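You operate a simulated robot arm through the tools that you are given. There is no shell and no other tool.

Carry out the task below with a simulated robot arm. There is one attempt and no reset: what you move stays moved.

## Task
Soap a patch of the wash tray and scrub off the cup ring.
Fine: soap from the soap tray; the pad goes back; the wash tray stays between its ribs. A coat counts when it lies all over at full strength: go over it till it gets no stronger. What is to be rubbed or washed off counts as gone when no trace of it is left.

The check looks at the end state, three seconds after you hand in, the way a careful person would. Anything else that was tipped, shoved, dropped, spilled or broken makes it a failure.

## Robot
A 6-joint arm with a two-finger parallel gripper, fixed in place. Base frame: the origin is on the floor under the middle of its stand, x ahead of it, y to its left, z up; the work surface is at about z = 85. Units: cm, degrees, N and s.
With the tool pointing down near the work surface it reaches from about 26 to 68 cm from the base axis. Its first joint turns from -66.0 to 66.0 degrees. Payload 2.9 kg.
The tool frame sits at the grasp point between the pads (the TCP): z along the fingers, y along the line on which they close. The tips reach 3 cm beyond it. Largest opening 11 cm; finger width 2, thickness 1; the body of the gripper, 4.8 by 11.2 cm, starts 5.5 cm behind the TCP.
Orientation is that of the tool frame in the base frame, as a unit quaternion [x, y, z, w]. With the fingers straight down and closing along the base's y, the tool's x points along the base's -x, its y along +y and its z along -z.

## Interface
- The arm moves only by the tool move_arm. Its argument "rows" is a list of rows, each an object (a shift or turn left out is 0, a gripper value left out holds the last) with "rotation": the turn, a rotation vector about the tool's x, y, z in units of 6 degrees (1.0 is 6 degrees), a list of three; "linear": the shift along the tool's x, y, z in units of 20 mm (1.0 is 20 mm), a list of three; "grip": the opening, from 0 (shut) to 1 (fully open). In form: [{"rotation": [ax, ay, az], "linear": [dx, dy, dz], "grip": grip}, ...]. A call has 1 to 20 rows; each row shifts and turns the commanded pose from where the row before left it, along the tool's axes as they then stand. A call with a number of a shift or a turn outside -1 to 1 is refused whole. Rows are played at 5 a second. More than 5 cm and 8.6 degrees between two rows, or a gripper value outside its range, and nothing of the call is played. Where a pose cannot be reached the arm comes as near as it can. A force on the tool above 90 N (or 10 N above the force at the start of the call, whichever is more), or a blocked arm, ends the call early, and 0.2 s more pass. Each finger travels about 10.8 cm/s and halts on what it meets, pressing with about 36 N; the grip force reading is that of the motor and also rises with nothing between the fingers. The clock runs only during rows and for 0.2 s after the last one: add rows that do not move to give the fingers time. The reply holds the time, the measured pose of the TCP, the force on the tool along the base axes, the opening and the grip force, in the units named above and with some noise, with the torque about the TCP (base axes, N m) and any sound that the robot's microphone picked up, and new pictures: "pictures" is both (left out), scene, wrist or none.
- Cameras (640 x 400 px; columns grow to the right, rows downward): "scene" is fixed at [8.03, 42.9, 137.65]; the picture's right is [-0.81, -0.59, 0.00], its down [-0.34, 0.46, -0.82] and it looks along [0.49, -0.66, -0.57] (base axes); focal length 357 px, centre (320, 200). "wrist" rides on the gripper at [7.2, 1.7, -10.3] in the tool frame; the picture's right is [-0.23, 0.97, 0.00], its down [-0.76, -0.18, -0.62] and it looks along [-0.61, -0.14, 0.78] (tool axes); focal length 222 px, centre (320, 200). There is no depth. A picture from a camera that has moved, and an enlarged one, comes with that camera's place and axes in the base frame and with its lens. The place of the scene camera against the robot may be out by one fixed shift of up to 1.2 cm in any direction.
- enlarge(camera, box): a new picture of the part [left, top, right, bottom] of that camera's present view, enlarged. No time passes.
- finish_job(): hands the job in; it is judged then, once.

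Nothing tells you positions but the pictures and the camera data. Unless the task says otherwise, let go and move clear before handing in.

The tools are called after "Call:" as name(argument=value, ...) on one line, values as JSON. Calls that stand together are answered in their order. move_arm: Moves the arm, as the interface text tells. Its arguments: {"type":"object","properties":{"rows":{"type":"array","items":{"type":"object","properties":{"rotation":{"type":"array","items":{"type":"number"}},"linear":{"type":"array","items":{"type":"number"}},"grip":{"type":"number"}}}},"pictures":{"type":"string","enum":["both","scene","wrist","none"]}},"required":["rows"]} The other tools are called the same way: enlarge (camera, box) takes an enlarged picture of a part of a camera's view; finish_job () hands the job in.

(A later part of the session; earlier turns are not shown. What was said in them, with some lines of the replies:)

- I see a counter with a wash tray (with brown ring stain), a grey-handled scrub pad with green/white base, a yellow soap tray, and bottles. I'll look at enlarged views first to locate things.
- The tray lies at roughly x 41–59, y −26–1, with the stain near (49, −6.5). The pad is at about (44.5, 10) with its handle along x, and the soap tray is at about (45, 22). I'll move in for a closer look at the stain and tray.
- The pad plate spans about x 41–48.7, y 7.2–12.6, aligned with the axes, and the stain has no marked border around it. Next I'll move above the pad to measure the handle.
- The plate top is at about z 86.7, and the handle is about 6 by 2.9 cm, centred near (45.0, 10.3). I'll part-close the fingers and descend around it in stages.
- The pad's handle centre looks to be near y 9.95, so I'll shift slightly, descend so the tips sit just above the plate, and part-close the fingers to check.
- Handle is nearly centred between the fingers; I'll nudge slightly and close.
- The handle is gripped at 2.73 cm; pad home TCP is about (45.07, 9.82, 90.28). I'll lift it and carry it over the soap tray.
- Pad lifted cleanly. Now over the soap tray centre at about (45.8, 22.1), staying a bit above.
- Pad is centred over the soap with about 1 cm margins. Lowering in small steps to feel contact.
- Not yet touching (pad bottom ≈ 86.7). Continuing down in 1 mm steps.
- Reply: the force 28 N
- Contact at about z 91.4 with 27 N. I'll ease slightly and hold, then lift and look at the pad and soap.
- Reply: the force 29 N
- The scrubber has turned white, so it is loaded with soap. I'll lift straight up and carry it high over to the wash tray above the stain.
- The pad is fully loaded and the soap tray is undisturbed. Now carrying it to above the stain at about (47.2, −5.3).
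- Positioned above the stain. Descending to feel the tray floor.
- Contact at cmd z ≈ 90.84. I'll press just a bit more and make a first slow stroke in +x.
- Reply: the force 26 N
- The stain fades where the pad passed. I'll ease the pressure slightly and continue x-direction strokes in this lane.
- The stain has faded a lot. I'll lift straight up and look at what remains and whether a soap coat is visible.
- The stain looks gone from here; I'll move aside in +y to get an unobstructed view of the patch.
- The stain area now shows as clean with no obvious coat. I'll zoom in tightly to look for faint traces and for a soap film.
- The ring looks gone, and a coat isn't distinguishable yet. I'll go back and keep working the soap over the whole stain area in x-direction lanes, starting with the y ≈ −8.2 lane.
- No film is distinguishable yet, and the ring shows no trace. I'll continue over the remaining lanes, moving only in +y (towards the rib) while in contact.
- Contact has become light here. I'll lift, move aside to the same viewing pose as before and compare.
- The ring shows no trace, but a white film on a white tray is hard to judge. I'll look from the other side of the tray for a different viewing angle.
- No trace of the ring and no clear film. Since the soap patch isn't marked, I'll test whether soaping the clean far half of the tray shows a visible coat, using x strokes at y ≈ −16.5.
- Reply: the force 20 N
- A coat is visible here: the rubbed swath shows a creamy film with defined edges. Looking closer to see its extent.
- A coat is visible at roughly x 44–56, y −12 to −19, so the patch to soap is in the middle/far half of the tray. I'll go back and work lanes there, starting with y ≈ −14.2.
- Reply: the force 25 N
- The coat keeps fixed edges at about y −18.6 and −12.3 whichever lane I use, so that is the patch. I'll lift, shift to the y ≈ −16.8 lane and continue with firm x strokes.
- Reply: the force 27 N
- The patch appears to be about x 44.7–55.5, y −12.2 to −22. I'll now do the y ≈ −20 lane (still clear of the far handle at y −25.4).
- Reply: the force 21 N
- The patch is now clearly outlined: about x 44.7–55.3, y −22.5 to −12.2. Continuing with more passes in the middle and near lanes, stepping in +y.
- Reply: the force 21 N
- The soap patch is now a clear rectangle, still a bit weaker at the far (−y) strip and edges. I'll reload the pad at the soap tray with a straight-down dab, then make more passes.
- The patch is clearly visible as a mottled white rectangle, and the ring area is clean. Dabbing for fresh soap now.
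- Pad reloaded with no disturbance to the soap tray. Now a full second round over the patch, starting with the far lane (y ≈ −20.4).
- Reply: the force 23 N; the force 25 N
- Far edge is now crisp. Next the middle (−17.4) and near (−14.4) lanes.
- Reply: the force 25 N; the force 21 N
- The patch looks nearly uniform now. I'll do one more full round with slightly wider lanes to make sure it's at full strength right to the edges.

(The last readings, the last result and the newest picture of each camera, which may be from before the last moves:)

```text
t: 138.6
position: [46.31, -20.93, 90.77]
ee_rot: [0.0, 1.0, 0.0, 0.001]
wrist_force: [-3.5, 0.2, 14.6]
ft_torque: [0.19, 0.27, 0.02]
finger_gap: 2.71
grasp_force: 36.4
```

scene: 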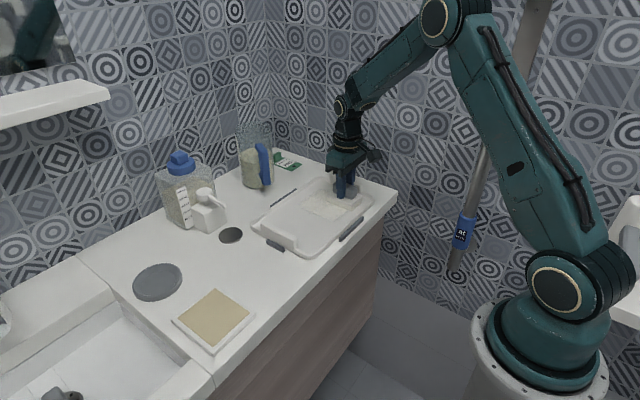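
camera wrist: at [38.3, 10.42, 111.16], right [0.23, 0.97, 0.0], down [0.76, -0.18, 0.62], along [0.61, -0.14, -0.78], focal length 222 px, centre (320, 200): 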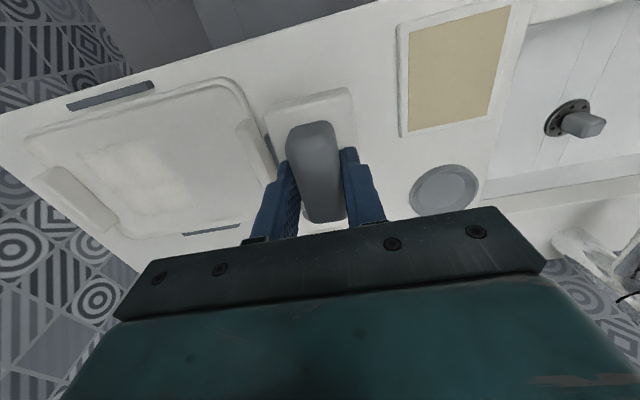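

Call:
move_arm(rows=[{"linear": [-0.55, 0, 0]}, {"linear": [-0.55, 0, 0]}, {"linear": [-0.55, 0, 0]}, {"linear": [-0.55, 0, 0]}, {"linear": [-0.55, 0, 0]}, {"linear": [-0.55, 0, 0]}, {"linear": [0.55, 0, 0]}, {"linear": [0.55, 0, 0]}, {"linear": [0.55, 0, 0]}, {"linear": [0.55, 0, 0]}, {"linear": [0.55, 0, 0]}, {"linear": [0.55, 0, 0]}, {"linear": [-0.55, 0, 0]}, {"linear": [-0.55, 0, 0]}, {"linear": [-0.55, 0, 0]}, {"linear": [-0.55, 0, 0]}, {"linear": [-0.55, 0, 0]}, {"linear": [-0.55, 0, 0]}, {"linear": [0, 0.65, 0]}, {"linear": [0, 0.65, 0]}], pictures="none")

Call:
move_arm(rows=[{"linear": [0.55, 0, 0]}, {"linear": [0.55, 0, 0]}, {"linear": [0.55, 0, 0]}, {"linear": [0.55, 0, 0]}, {"linear": [0.55, 0, 0]}, {"linear": [0.55, 0, 0]}, {"linear": [-0.55, 0, 0]}, {"linear": [-0.55, 0, 0]}, {"linear": [-0.55, 0, 0]}, {"linear": [-0.55, 0, 0]}, {"linear": [-0.55, 0, 0]}, {"linear": [-0.55, 0, 0]}, {"linear": [0.55, 0, 0]}, {"linear": [0.55, 0, 0]}, {"linear": [0.55, 0, 0]}, {"linear": [0.55, 0, 0]}, {"linear": [0.55, 0, 0]}, {"linear": [0.55, 0, 0]}, {"linear": [0, 0.65, 0]}, {"linear": [0, 0.65, 0]}], pictures="none")

Call:
move_arm(rows=[{"linear": [-0.55, 0, 0]}, {"linear": [-0.55, 0, 0]}, {"linear": [-0.55, 0, 0]}, {"linear": [-0.55, 0, 0]}, {"linear": [-0.55, 0, 0]}, {"linear": [-0.55, 0, 0]}, {"linear": [0.55, 0, 0]}, {"linear": [0.55, 0, 0]}, {"linear": [0.55, 0, 0]}, {"linear": [0.55, 0, 0]}, {"linear": [0.55, 0, 0]}, {"linear": [0.55, 0, 0]}, {"linear": [-0.55, 0, 0]}, {"linear": [-0.55, 0, 0]}, {"linear": [-0.55, 0, 0]}, {"linear": [-0.55, 0, 0]}, {"linear": [-0.55, 0, 0]}, {"linear": [-0.55, 0, 0]}, {"linear": [0, 0.6, 0]}, {"linear": [0, 0.6, 0]}], pictures="none")

Call:
move_arm(rows=[{"linear": [0.55, 0, 0]}, {"linear": [0.55, 0, 0]}, {"linear": [0.55, 0, 0]}, {"linear": [0.55, 0, 0]}, {"linear": [0.55, 0, 0]}, {"linear": [0.55, 0, 0]}, {"linear": [-0.55, 0, 0]}, {"linear": [-0.55, 0, 0]}, {"linear": [-0.55, 0, 0]}, {"linear": [-0.55, 0, 0]}, {"linear": [-0.55, 0, 0]}, {"linear": [-0.55, 0, 0]}, {"linear": [0.55, 0, 0]}, {"linear": [0.55, 0, 0]}, {"linear": [0.55, 0, 0]}, {"linear": [0.55, 0, 0]}, {"linear": [0.55, 0, 0]}, {"linear": [0.55, 0, 0]}, {"linear": [0, 0, 0]}], pictures="scene")

Call:
move_arm(rows=[{"linear": [0, 0, -0.3]}, {"linear": [0, 0, -0.7]}, {"linear": [0, 0, -1]}, {"linear": [0, 0.5, -1]}, {"linear": [0.2, 1, -1]}, {"linear": [0.2, 1, -1]}, {"linear": [0, 1, 0]}, {"linear": [0, 1, 0]}, {"linear": [0, 1, 0]}, {"linear": [0, 1, 0]}, {"linear": [0, 1, 0]}, {"linear": [0, 1, 0]}, {"linear": [0, 1, 0]}, {"linear": [0, 1, 0]}, {"linear": [0, 1, 0]}, {"linear": [0, 0, 0]}])

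Call:
enlarge(camera="scene", box=[250, 165, 390, 265])

Call:
enlarge(camera="wrist", box=[20, 30, 260, 220])

Call:
enlarge(camera="scene", box=[280, 180, 370, 240])

```text
t: 142.8
position: [53.07, -18.4, 90.8]
ee_rot: [0.0, 1.0, -0.001, 0.002]
wrist_force: [1.6, -9.2, 22.6]
ft_torque: [-0.21, 0.4, 0.15]
finger_gap: 2.74
grasp_force: 35.7
```

```text
t: 147.0
position: [46.38, -15.9, 90.83]
ee_rot: [0.0, 1.0, -0.001, 0.0]
wrist_force: [-0.4, -10.1, 23.8]
ft_torque: [-0.35, -0.28, -0.08]
finger_gap: 2.75
grasp_force: 36.7
```

```text
t: 151.2
position: [53.09, -13.46, 90.73]
ee_rot: [0.001, 1.0, 0.0, 0.002]
wrist_force: [1.4, -10.4, 22.4]
ft_torque: [-0.26, 0.37, 0.15]
finger_gap: 2.74
grasp_force: 36.3
```

```text
t: 155.2
position: [46.47, -13.36, 90.63]
ee_rot: [0.0, 1.0, -0.001, 0.003]
wrist_force: [10.2, -0.1, 21.3]
ft_torque: [0.06, -0.06, -0.02]
finger_gap: 2.74
grasp_force: 36.3
```

scene: 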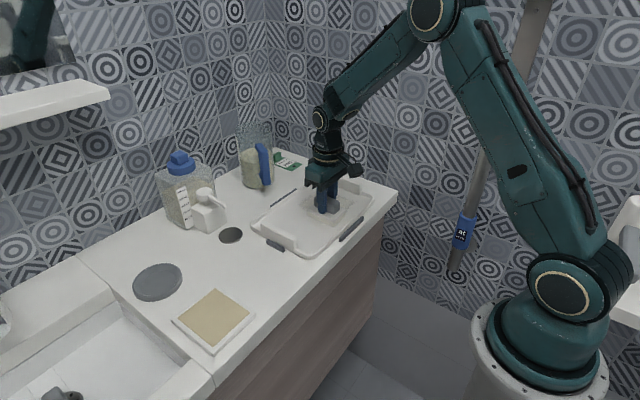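

```text
t: 158.6
position: [45.54, 9.62, 100.76]
ee_rot: [0.0, 1.0, 0.0, -0.001]
wrist_force: [-0.4, 0.7, -1.2]
ft_torque: [-0.03, -0.02, -0.01]
finger_gap: 2.73
grasp_force: 35.8
camera wrist: at [38.26, 11.51, 111.17], right [0.23, 0.97, 0.0], down [0.76, -0.18, 0.62], along [0.61, -0.14, -0.78], focal length 222 px, centre (320, 200)
```

scene: 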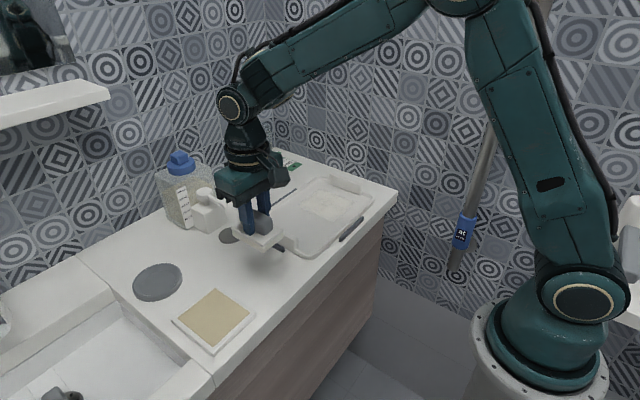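
wrist: 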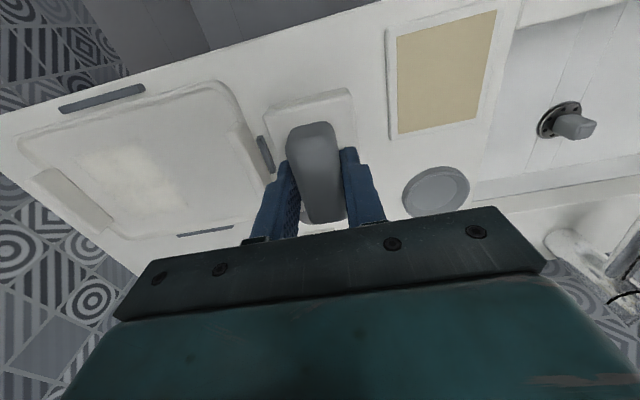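

```text
4.00 times, centred on (320, 215) of scene
camera zoom: at [8.03, 42.9, 137.65], right [-0.81, -0.59, 0.0], down [-0.34, 0.46, -0.82], along [0.49, -0.66, -0.57], focal length 1430 px, centre (320, 140)
```

zoom: 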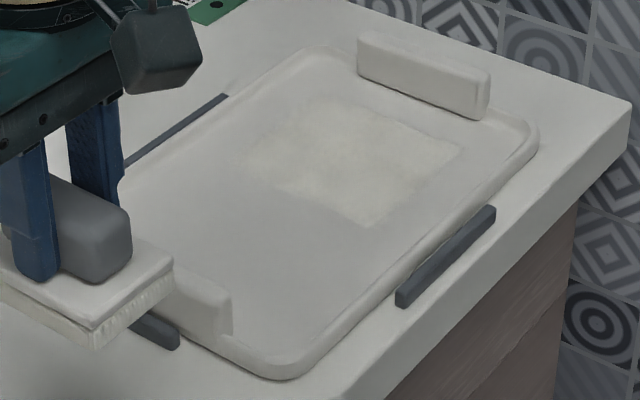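

```text
2.11 times, centred on (140, 125) of wrist
camera zoom: at [38.26, 11.51, 111.17], right [0.23, 0.97, 0.0], down [0.76, -0.18, 0.62], along [0.61, -0.14, -0.78], focal length 468 px, centre (699, 358)
```

zoom: 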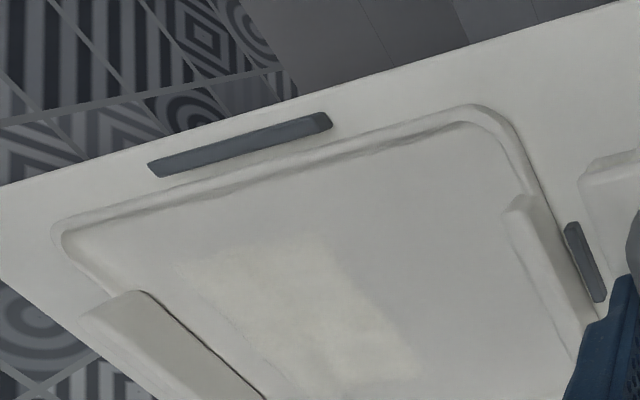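

```text
6.67 times, centred on (325, 210) of scene
camera zoom: at [8.03, 42.9, 137.65], right [-0.81, -0.59, 0.0], down [-0.34, 0.46, -0.82], along [0.49, -0.66, -0.57], focal length 2383 px, centre (287, 133)
```

zoom: 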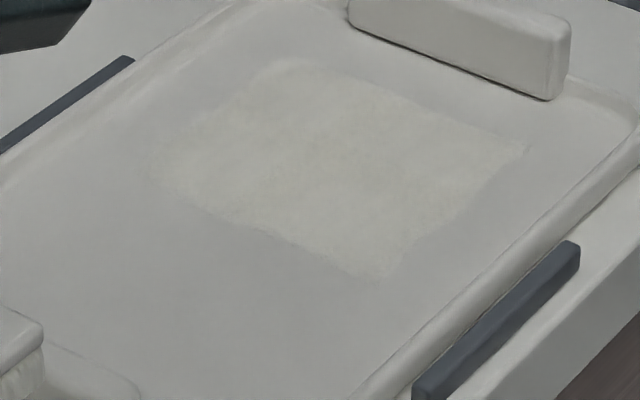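

The coat no longer changes between rounds, so it appears to be at full strength with fixed edges. Now I'll take the pad back to its original spot (TCP ≈ 45.07, 9.82).

Call:
move_arm(rows=[{"linear": [0.265, 0.11, 0]}, {"linear": [0, 0, 1]}, {"linear": [0, 0, 1]}, {"linear": [0, 0, 1]}, {"linear": [0, 0, 1]}, {"linear": [0, 0, 0.7]}, {"linear": [0, 0, 0.3]}, {"linear": [0, 0, 0.1]}, {"linear": [0, 0, 0.08]}, {"linear": [0, 0, 0]}])

Call:
enlarge(camera="scene", box=[200, 210, 320, 310])

```text
t: 160.8
position: [45.06, 9.98, 90.31]
ee_rot: [0.0, 1.0, 0.0, 0.001]
wrist_force: [-0.2, 1.4, -0.3]
ft_torque: [0.03, 0.02, 0.02]
finger_gap: 2.73
grasp_force: 35.9
camera wrist: at [37.75, 11.71, 100.79], right [0.23, 0.97, 0.0], down [0.76, -0.18, 0.62], along [0.61, -0.14, -0.78], focal length 222 px, centre (320, 200)
```

scene: 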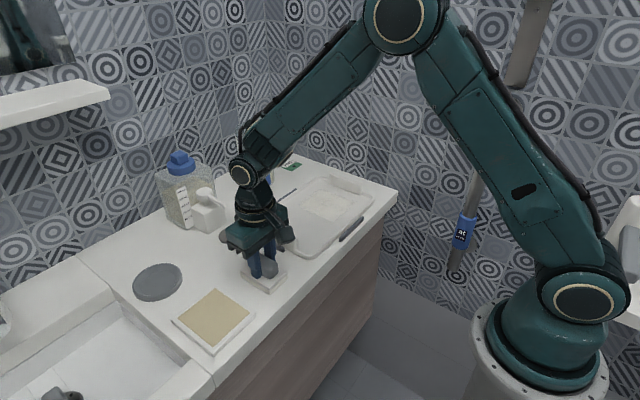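
wrist: 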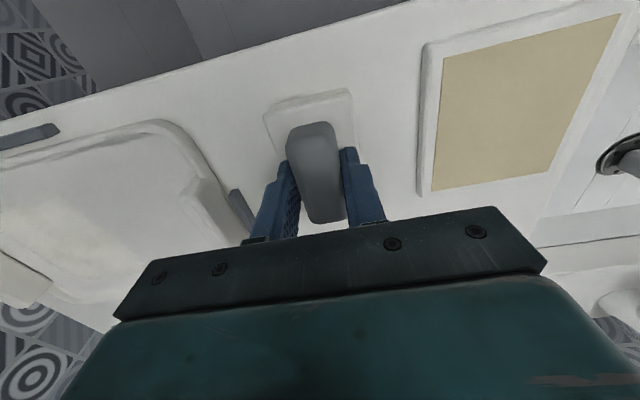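

```text
4.00 times, centred on (260, 260) of scene
camera zoom: at [8.03, 42.9, 137.65], right [-0.81, -0.59, 0.0], down [-0.34, 0.46, -0.82], along [0.49, -0.66, -0.57], focal length 1430 px, centre (560, -40)
```

zoom: 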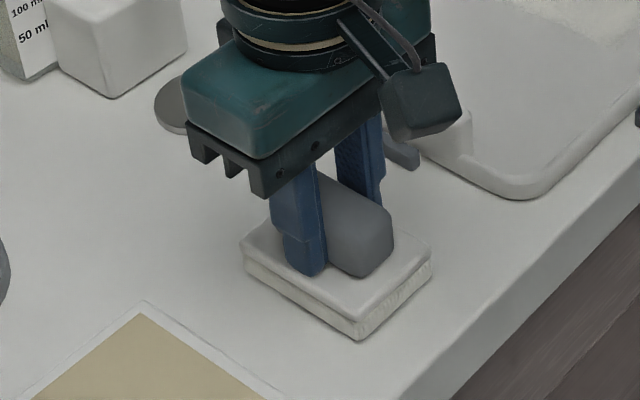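

Call:
move_arm(rows=[{"linear": [0, 0, 0.03]}, {"linear": [0, 0, 0.03]}, {"linear": [0, 0, 0]}], pictures="none")

```text
t: 161.6
position: [45.04, 9.83, 90.16]
ee_rot: [0.0, 1.0, 0.0, -0.001]
wrist_force: [-0.3, -0.4, 1.9]
ft_torque: [0.05, -0.07, 0.01]
finger_gap: 2.73
grasp_force: 35.5
```

Light contact with the counter. Opening the fingers gently and rising.

Call:
move_arm(rows=[{"linear": [0, 0, 0], "grip": 0.3}, {"linear": [0, 0, 0], "grip": 0.4}, {"linear": [0, 0, 0], "grip": 0.55}, {"linear": [0, 0, 0]}, {"linear": [0, 0, -0.3]}, {"linear": [0, 0, -0.7]}, {"linear": [0, 0, -1]}, {"linear": [0, 0, -1]}, {"linear": [0, 0, -1]}, {"linear": [0, 0, 0]}])

Call:
enlarge(camera="scene", box=[200, 210, 320, 310])

Call:
enlarge(camera="wrist", box=[200, 20, 460, 200])

```text
t: 163.8
position: [45.04, 9.8, 98.27]
ee_rot: [0.0, 1.0, 0.0, 0.0]
wrist_force: [0.0, 0.4, 0.3]
ft_torque: [0.02, 0.0, 0.01]
finger_gap: 6.05
grasp_force: 0.1
camera wrist: at [37.76, 11.64, 108.69], right [0.23, 0.97, 0.0], down [0.76, -0.18, 0.62], along [0.61, -0.14, -0.78], focal length 222 px, centre (320, 200)
```

scene: 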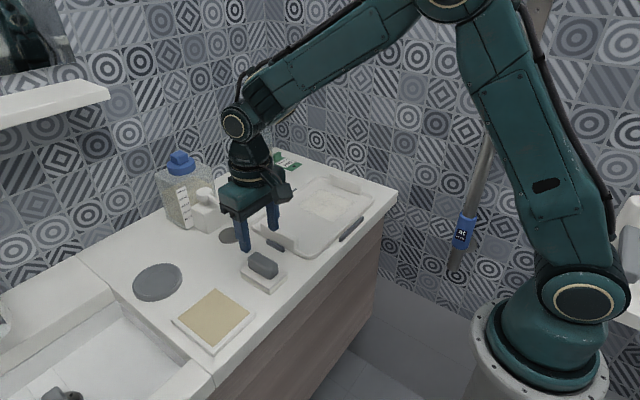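
wrist: 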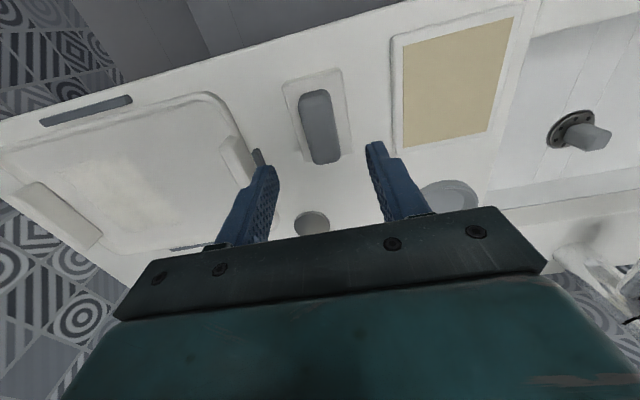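

```text
4.00 times, centred on (260, 260) of scene
camera zoom: at [8.03, 42.9, 137.65], right [-0.81, -0.59, 0.0], down [-0.34, 0.46, -0.82], along [0.49, -0.66, -0.57], focal length 1430 px, centre (560, -40)
```

zoom: 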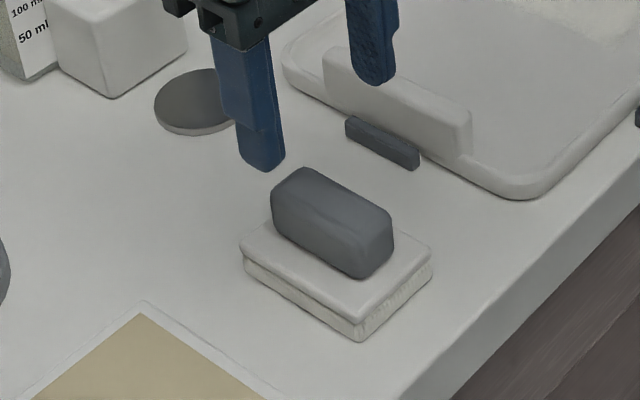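

```text
2.22 times, centred on (330, 110) of wrist
camera zoom: at [37.76, 11.64, 108.69], right [0.23, 0.97, 0.0], down [0.76, -0.18, 0.62], along [0.61, -0.14, -0.78], focal length 494 px, centre (298, 400)
```

zoom: 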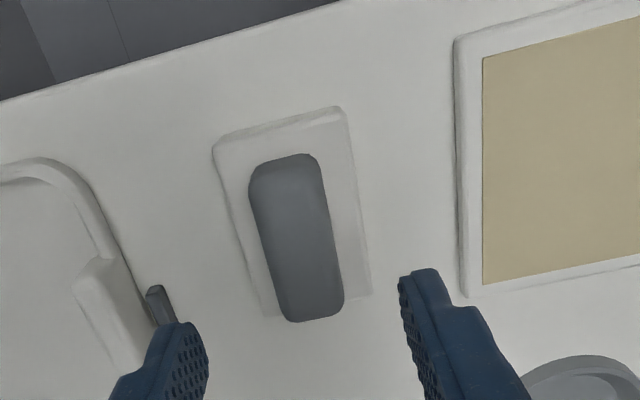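

The pad is back on its spot. Now I'll use the empty gripper's camera to inspect the patch and former ring area without the pad in view.

Call:
move_arm(rows=[{"linear": [0, -1, -1], "grip": 1}, {"linear": [0, -1, -1]}, {"linear": [0.1, -1, 0]}, {"linear": [0.1, -1, 0]}, {"linear": [0.1, -1, 0]}, {"linear": [0.1, -1, 0]}, {"linear": [0.1, -1, 0]}, {"linear": [0, -1, 0]}, {"linear": [0, -1, 0]}, {"linear": [0, -1, 0]}, {"linear": [0, -1, 0]}, {"linear": [0, -1, 0]}, {"linear": [0, 0, 0]}])

Call:
enlarge(camera="wrist", box=[170, 20, 430, 210])

Call:
enlarge(camera="wrist", box=[220, 60, 340, 180])

Call:
enlarge(camera="scene", box=[250, 165, 390, 265])

```text
t: 166.6
position: [44.0, -14.38, 102.22]
ee_rot: [0.0, 1.0, 0.0, 0.0]
wrist_force: [-0.2, 0.0, -0.7]
ft_torque: [-0.01, -0.02, 0.04]
finger_gap: 11.0
grasp_force: 0.0
camera wrist: at [36.75, -12.37, 112.67], right [0.23, 0.97, 0.0], down [0.76, -0.18, 0.62], along [0.61, -0.14, -0.78], focal length 222 px, centre (320, 200)
```

scene: 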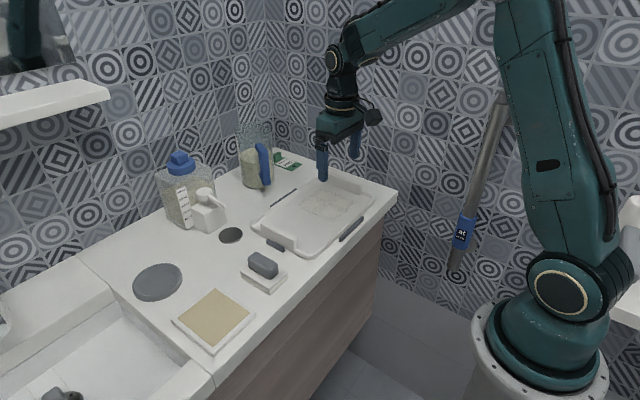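
wrist: 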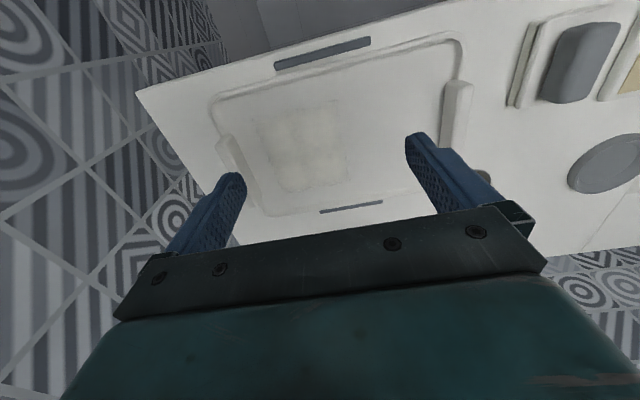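

```text
2.11 times, centred on (300, 115) of wrist
camera zoom: at [36.75, -12.37, 112.67], right [0.23, 0.97, 0.0], down [0.76, -0.18, 0.62], along [0.61, -0.14, -0.78], focal length 468 px, centre (362, 379)
```

zoom: 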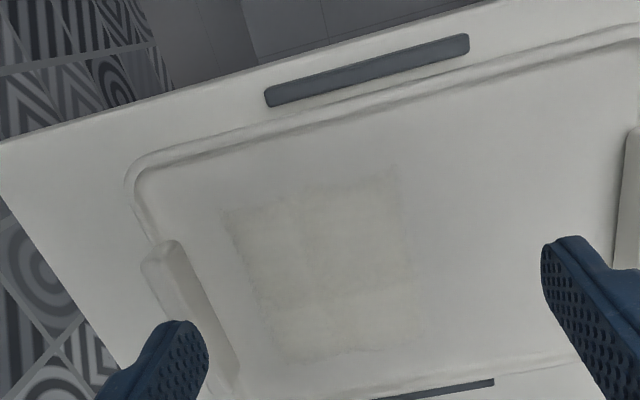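

```text
3.33 times, centred on (280, 120) of wrist
camera zoom: at [36.75, -12.37, 112.67], right [0.23, 0.97, 0.0], down [0.76, -0.18, 0.62], along [0.61, -0.14, -0.78], focal length 740 px, centre (453, 467)
```

zoom: 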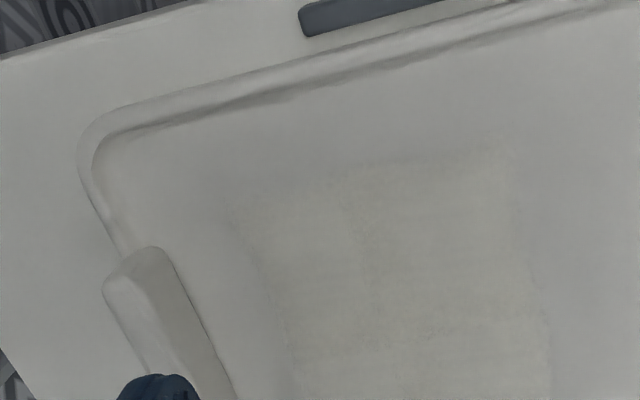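

```text
4.00 times, centred on (320, 215) of scene
camera zoom: at [8.03, 42.9, 137.65], right [-0.81, -0.59, 0.0], down [-0.34, 0.46, -0.82], along [0.49, -0.66, -0.57], focal length 1430 px, centre (320, 140)
```

zoom: 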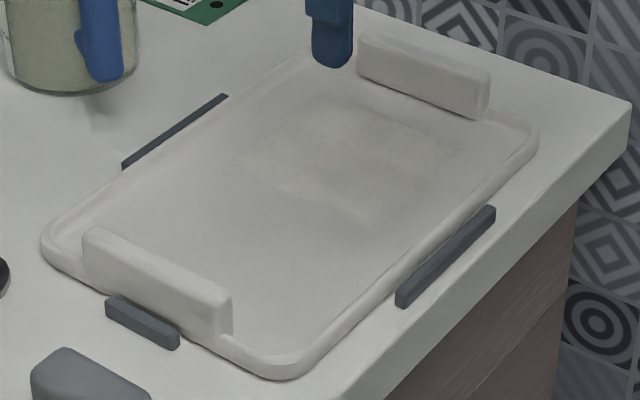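

I can see the full rectangular patch. I'll raise up to get rid of the gripper's shadow and judge uniformity.

Call:
move_arm(rows=[{"linear": [0.5, 0, -1]}, {"linear": [0.5, 0, -1]}, {"linear": [0.5, 0, -1]}, {"linear": [0.5, 0, -1]}, {"linear": [0.5, 0, -1]}, {"linear": [0, 0, 0]}])

Call:
enlarge(camera="wrist", box=[200, 60, 430, 220])

Call:
enlarge(camera="wrist", box=[250, 80, 350, 190])

Call:
enlarge(camera="scene", box=[280, 180, 370, 240])

Call:
enlarge(camera="scene", box=[265, 195, 345, 250])

```text
t: 168.0
position: [38.99, -14.29, 112.19]
ee_rot: [0.0, 1.0, -0.001, 0.0]
wrist_force: [0.0, 0.1, -0.6]
ft_torque: [-0.03, 0.02, 0.01]
finger_gap: 11.01
grasp_force: 0.0
camera wrist: at [31.73, -12.35, 122.72], right [0.23, 0.97, 0.0], down [0.76, -0.18, 0.62], along [0.61, -0.14, -0.78], focal length 222 px, centre (320, 200)
```

scene: 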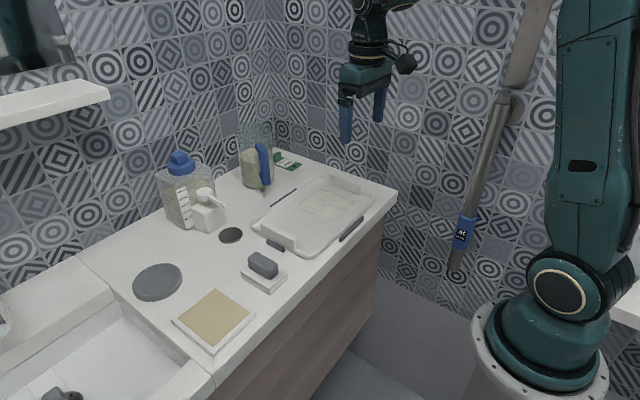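
wrist: 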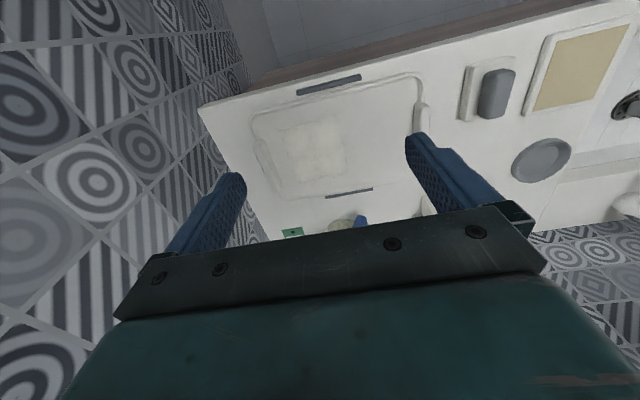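

```text
2.50 times, centred on (315, 140) of wrist
camera zoom: at [31.73, -12.35, 122.72], right [0.23, 0.97, 0.0], down [0.76, -0.18, 0.62], along [0.61, -0.14, -0.78], focal length 555 px, centre (332, 350)
```

zoom: 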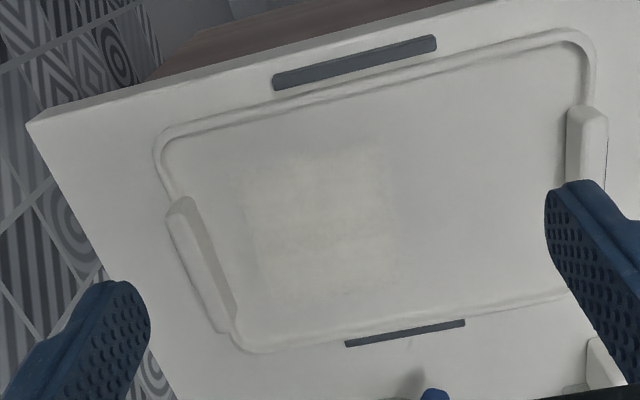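

```text
3.64 times, centred on (300, 135) of wrist
camera zoom: at [31.73, -12.35, 122.72], right [0.23, 0.97, 0.0], down [0.76, -0.18, 0.62], along [0.61, -0.14, -0.78], focal length 808 px, centre (393, 436)
```

zoom: 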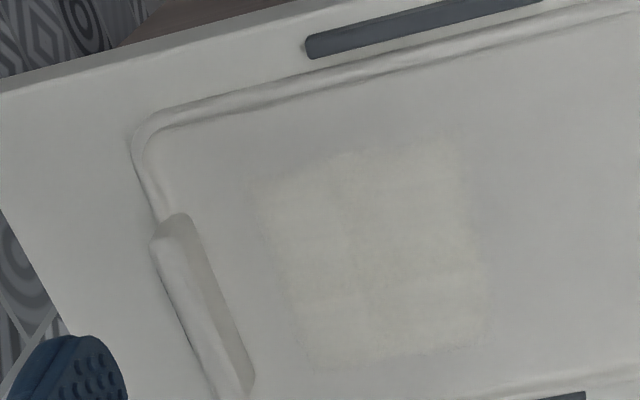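

```text
6.67 times, centred on (325, 210) of scene
camera zoom: at [8.03, 42.9, 137.65], right [-0.81, -0.59, 0.0], down [-0.34, 0.46, -0.82], along [0.49, -0.66, -0.57], focal length 2383 px, centre (287, 133)
```

zoom: 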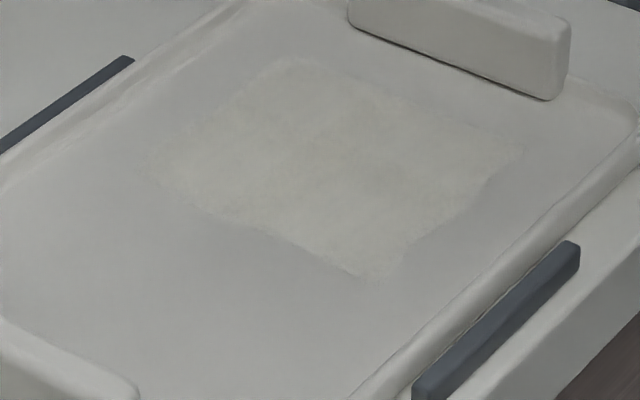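

```text
7.27 times, centred on (305, 222) of scene
camera zoom: at [8.03, 42.9, 137.65], right [-0.81, -0.59, 0.0], down [-0.34, 0.46, -0.82], along [0.49, -0.66, -0.57], focal length 2600 px, centre (429, 36)
```

zoom: 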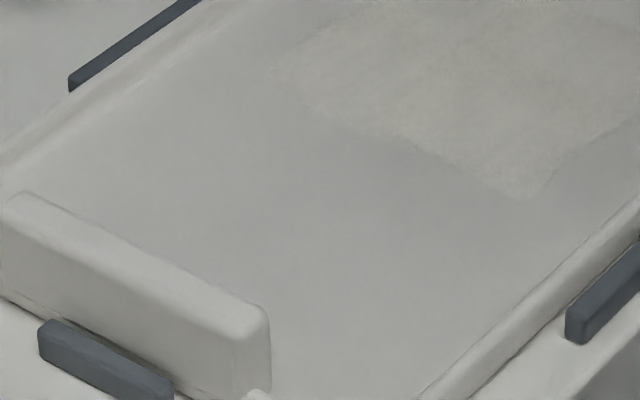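

The ring area is clean and the patch is uniform with settled edges. A last check of the counter, pad and other items before handing in.

Call:
enlarge(camera="scene", box=[120, 130, 420, 370])

Call:
enlarge(camera="scene", box=[220, 220, 330, 300])

Call:
enlarge(camera="scene", box=[160, 230, 310, 360])

```text
1.67 times, centred on (270, 250) of scene
camera zoom: at [8.03, 42.9, 137.65], right [-0.81, -0.59, 0.0], down [-0.34, 0.46, -0.82], along [0.49, -0.66, -0.57], focal length 596 px, centre (403, 117)
```

zoom: 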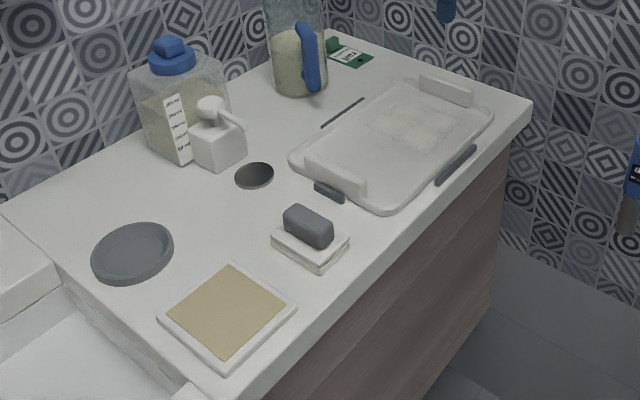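

```text
5.00 times, centred on (275, 260) of scene
camera zoom: at [8.03, 42.9, 137.65], right [-0.81, -0.59, 0.0], down [-0.34, 0.46, -0.82], along [0.49, -0.66, -0.57], focal length 1787 px, centre (545, -100)
```

zoom: 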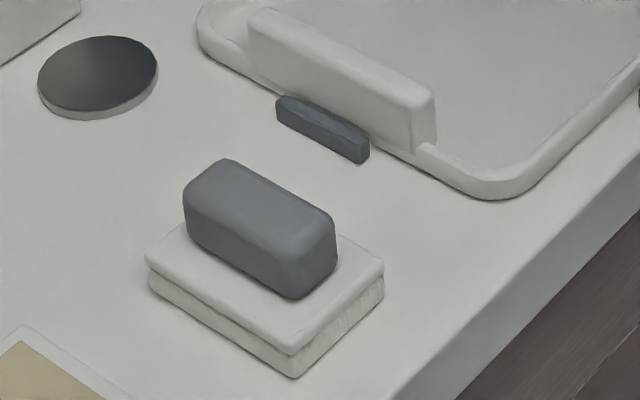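

```text
3.08 times, centred on (235, 295) of scene
camera zoom: at [8.03, 42.9, 137.65], right [-0.81, -0.59, 0.0], down [-0.34, 0.46, -0.82], along [0.49, -0.66, -0.57], focal length 1100 px, centre (582, -92)
```

zoom: 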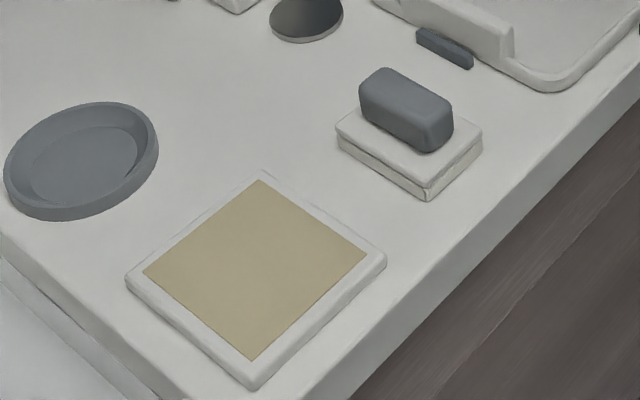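

Call:
enlarge(camera="wrist", box=[335, 80, 425, 190])

Call:
enlarge(camera="scene", box=[275, 205, 335, 250])

```text
3.64 times, centred on (380, 135) of wrist
camera zoom: at [31.73, -12.35, 122.72], right [0.23, 0.97, 0.0], down [0.76, -0.18, 0.62], along [0.61, -0.14, -0.78], focal length 808 px, centre (102, 436)
```

zoom: 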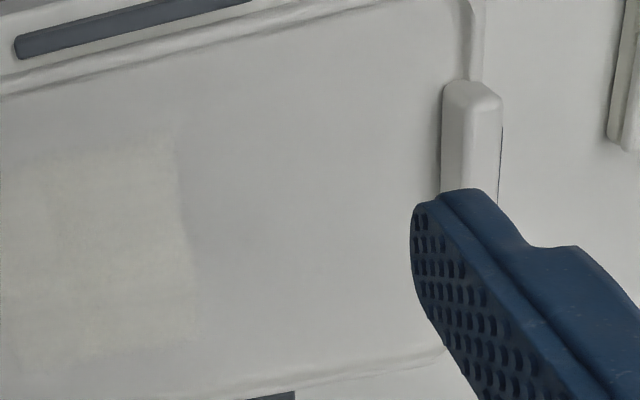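

```text
8.89 times, centred on (305, 228) of scene
camera zoom: at [8.03, 42.9, 137.65], right [-0.81, -0.59, 0.0], down [-0.34, 0.46, -0.82], along [0.49, -0.66, -0.57], focal length 3177 px, centre (453, -44)
```

zoom: 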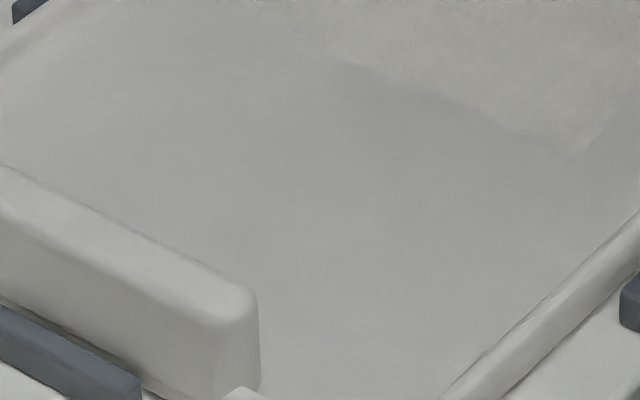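

The ring area shows no trace of brown, and the soap patch lies over its whole rectangle without getting any stronger. The pad is back on its spot, the wash tray sits between its ribs and the gripper is clear, so I'm handing in.

Call:
finish_job()

```text
The job is handed in.
```

I soaped a patch of the wash tray and scrubbed off the cup ring, then handed the job in; I haven't seen the result of the check.

- **Cup ring:** no trace of it shows in close-up views from either camera.
- **Soap patch:** it covers a rectangle of about 12 by 10 cm in the far half of the tray. The patch wasn't marked, and soap only showed up inside this rectangle, so I took it as the patch. I went over it until the last two rounds looked the same. White soap on a white tray is hard to judge, so its strength is my best reading from the pictures.
- **Soap:** it all came from the soap tray, in two straight-down dabs that did not move the tray.
- **Pad:** it is back on its starting spot, still white with soap on its underside.
- **Wash tray and the rest:** the tray is still between its ribs, and nothing else looks moved or spilled. The gripper is open and clear.
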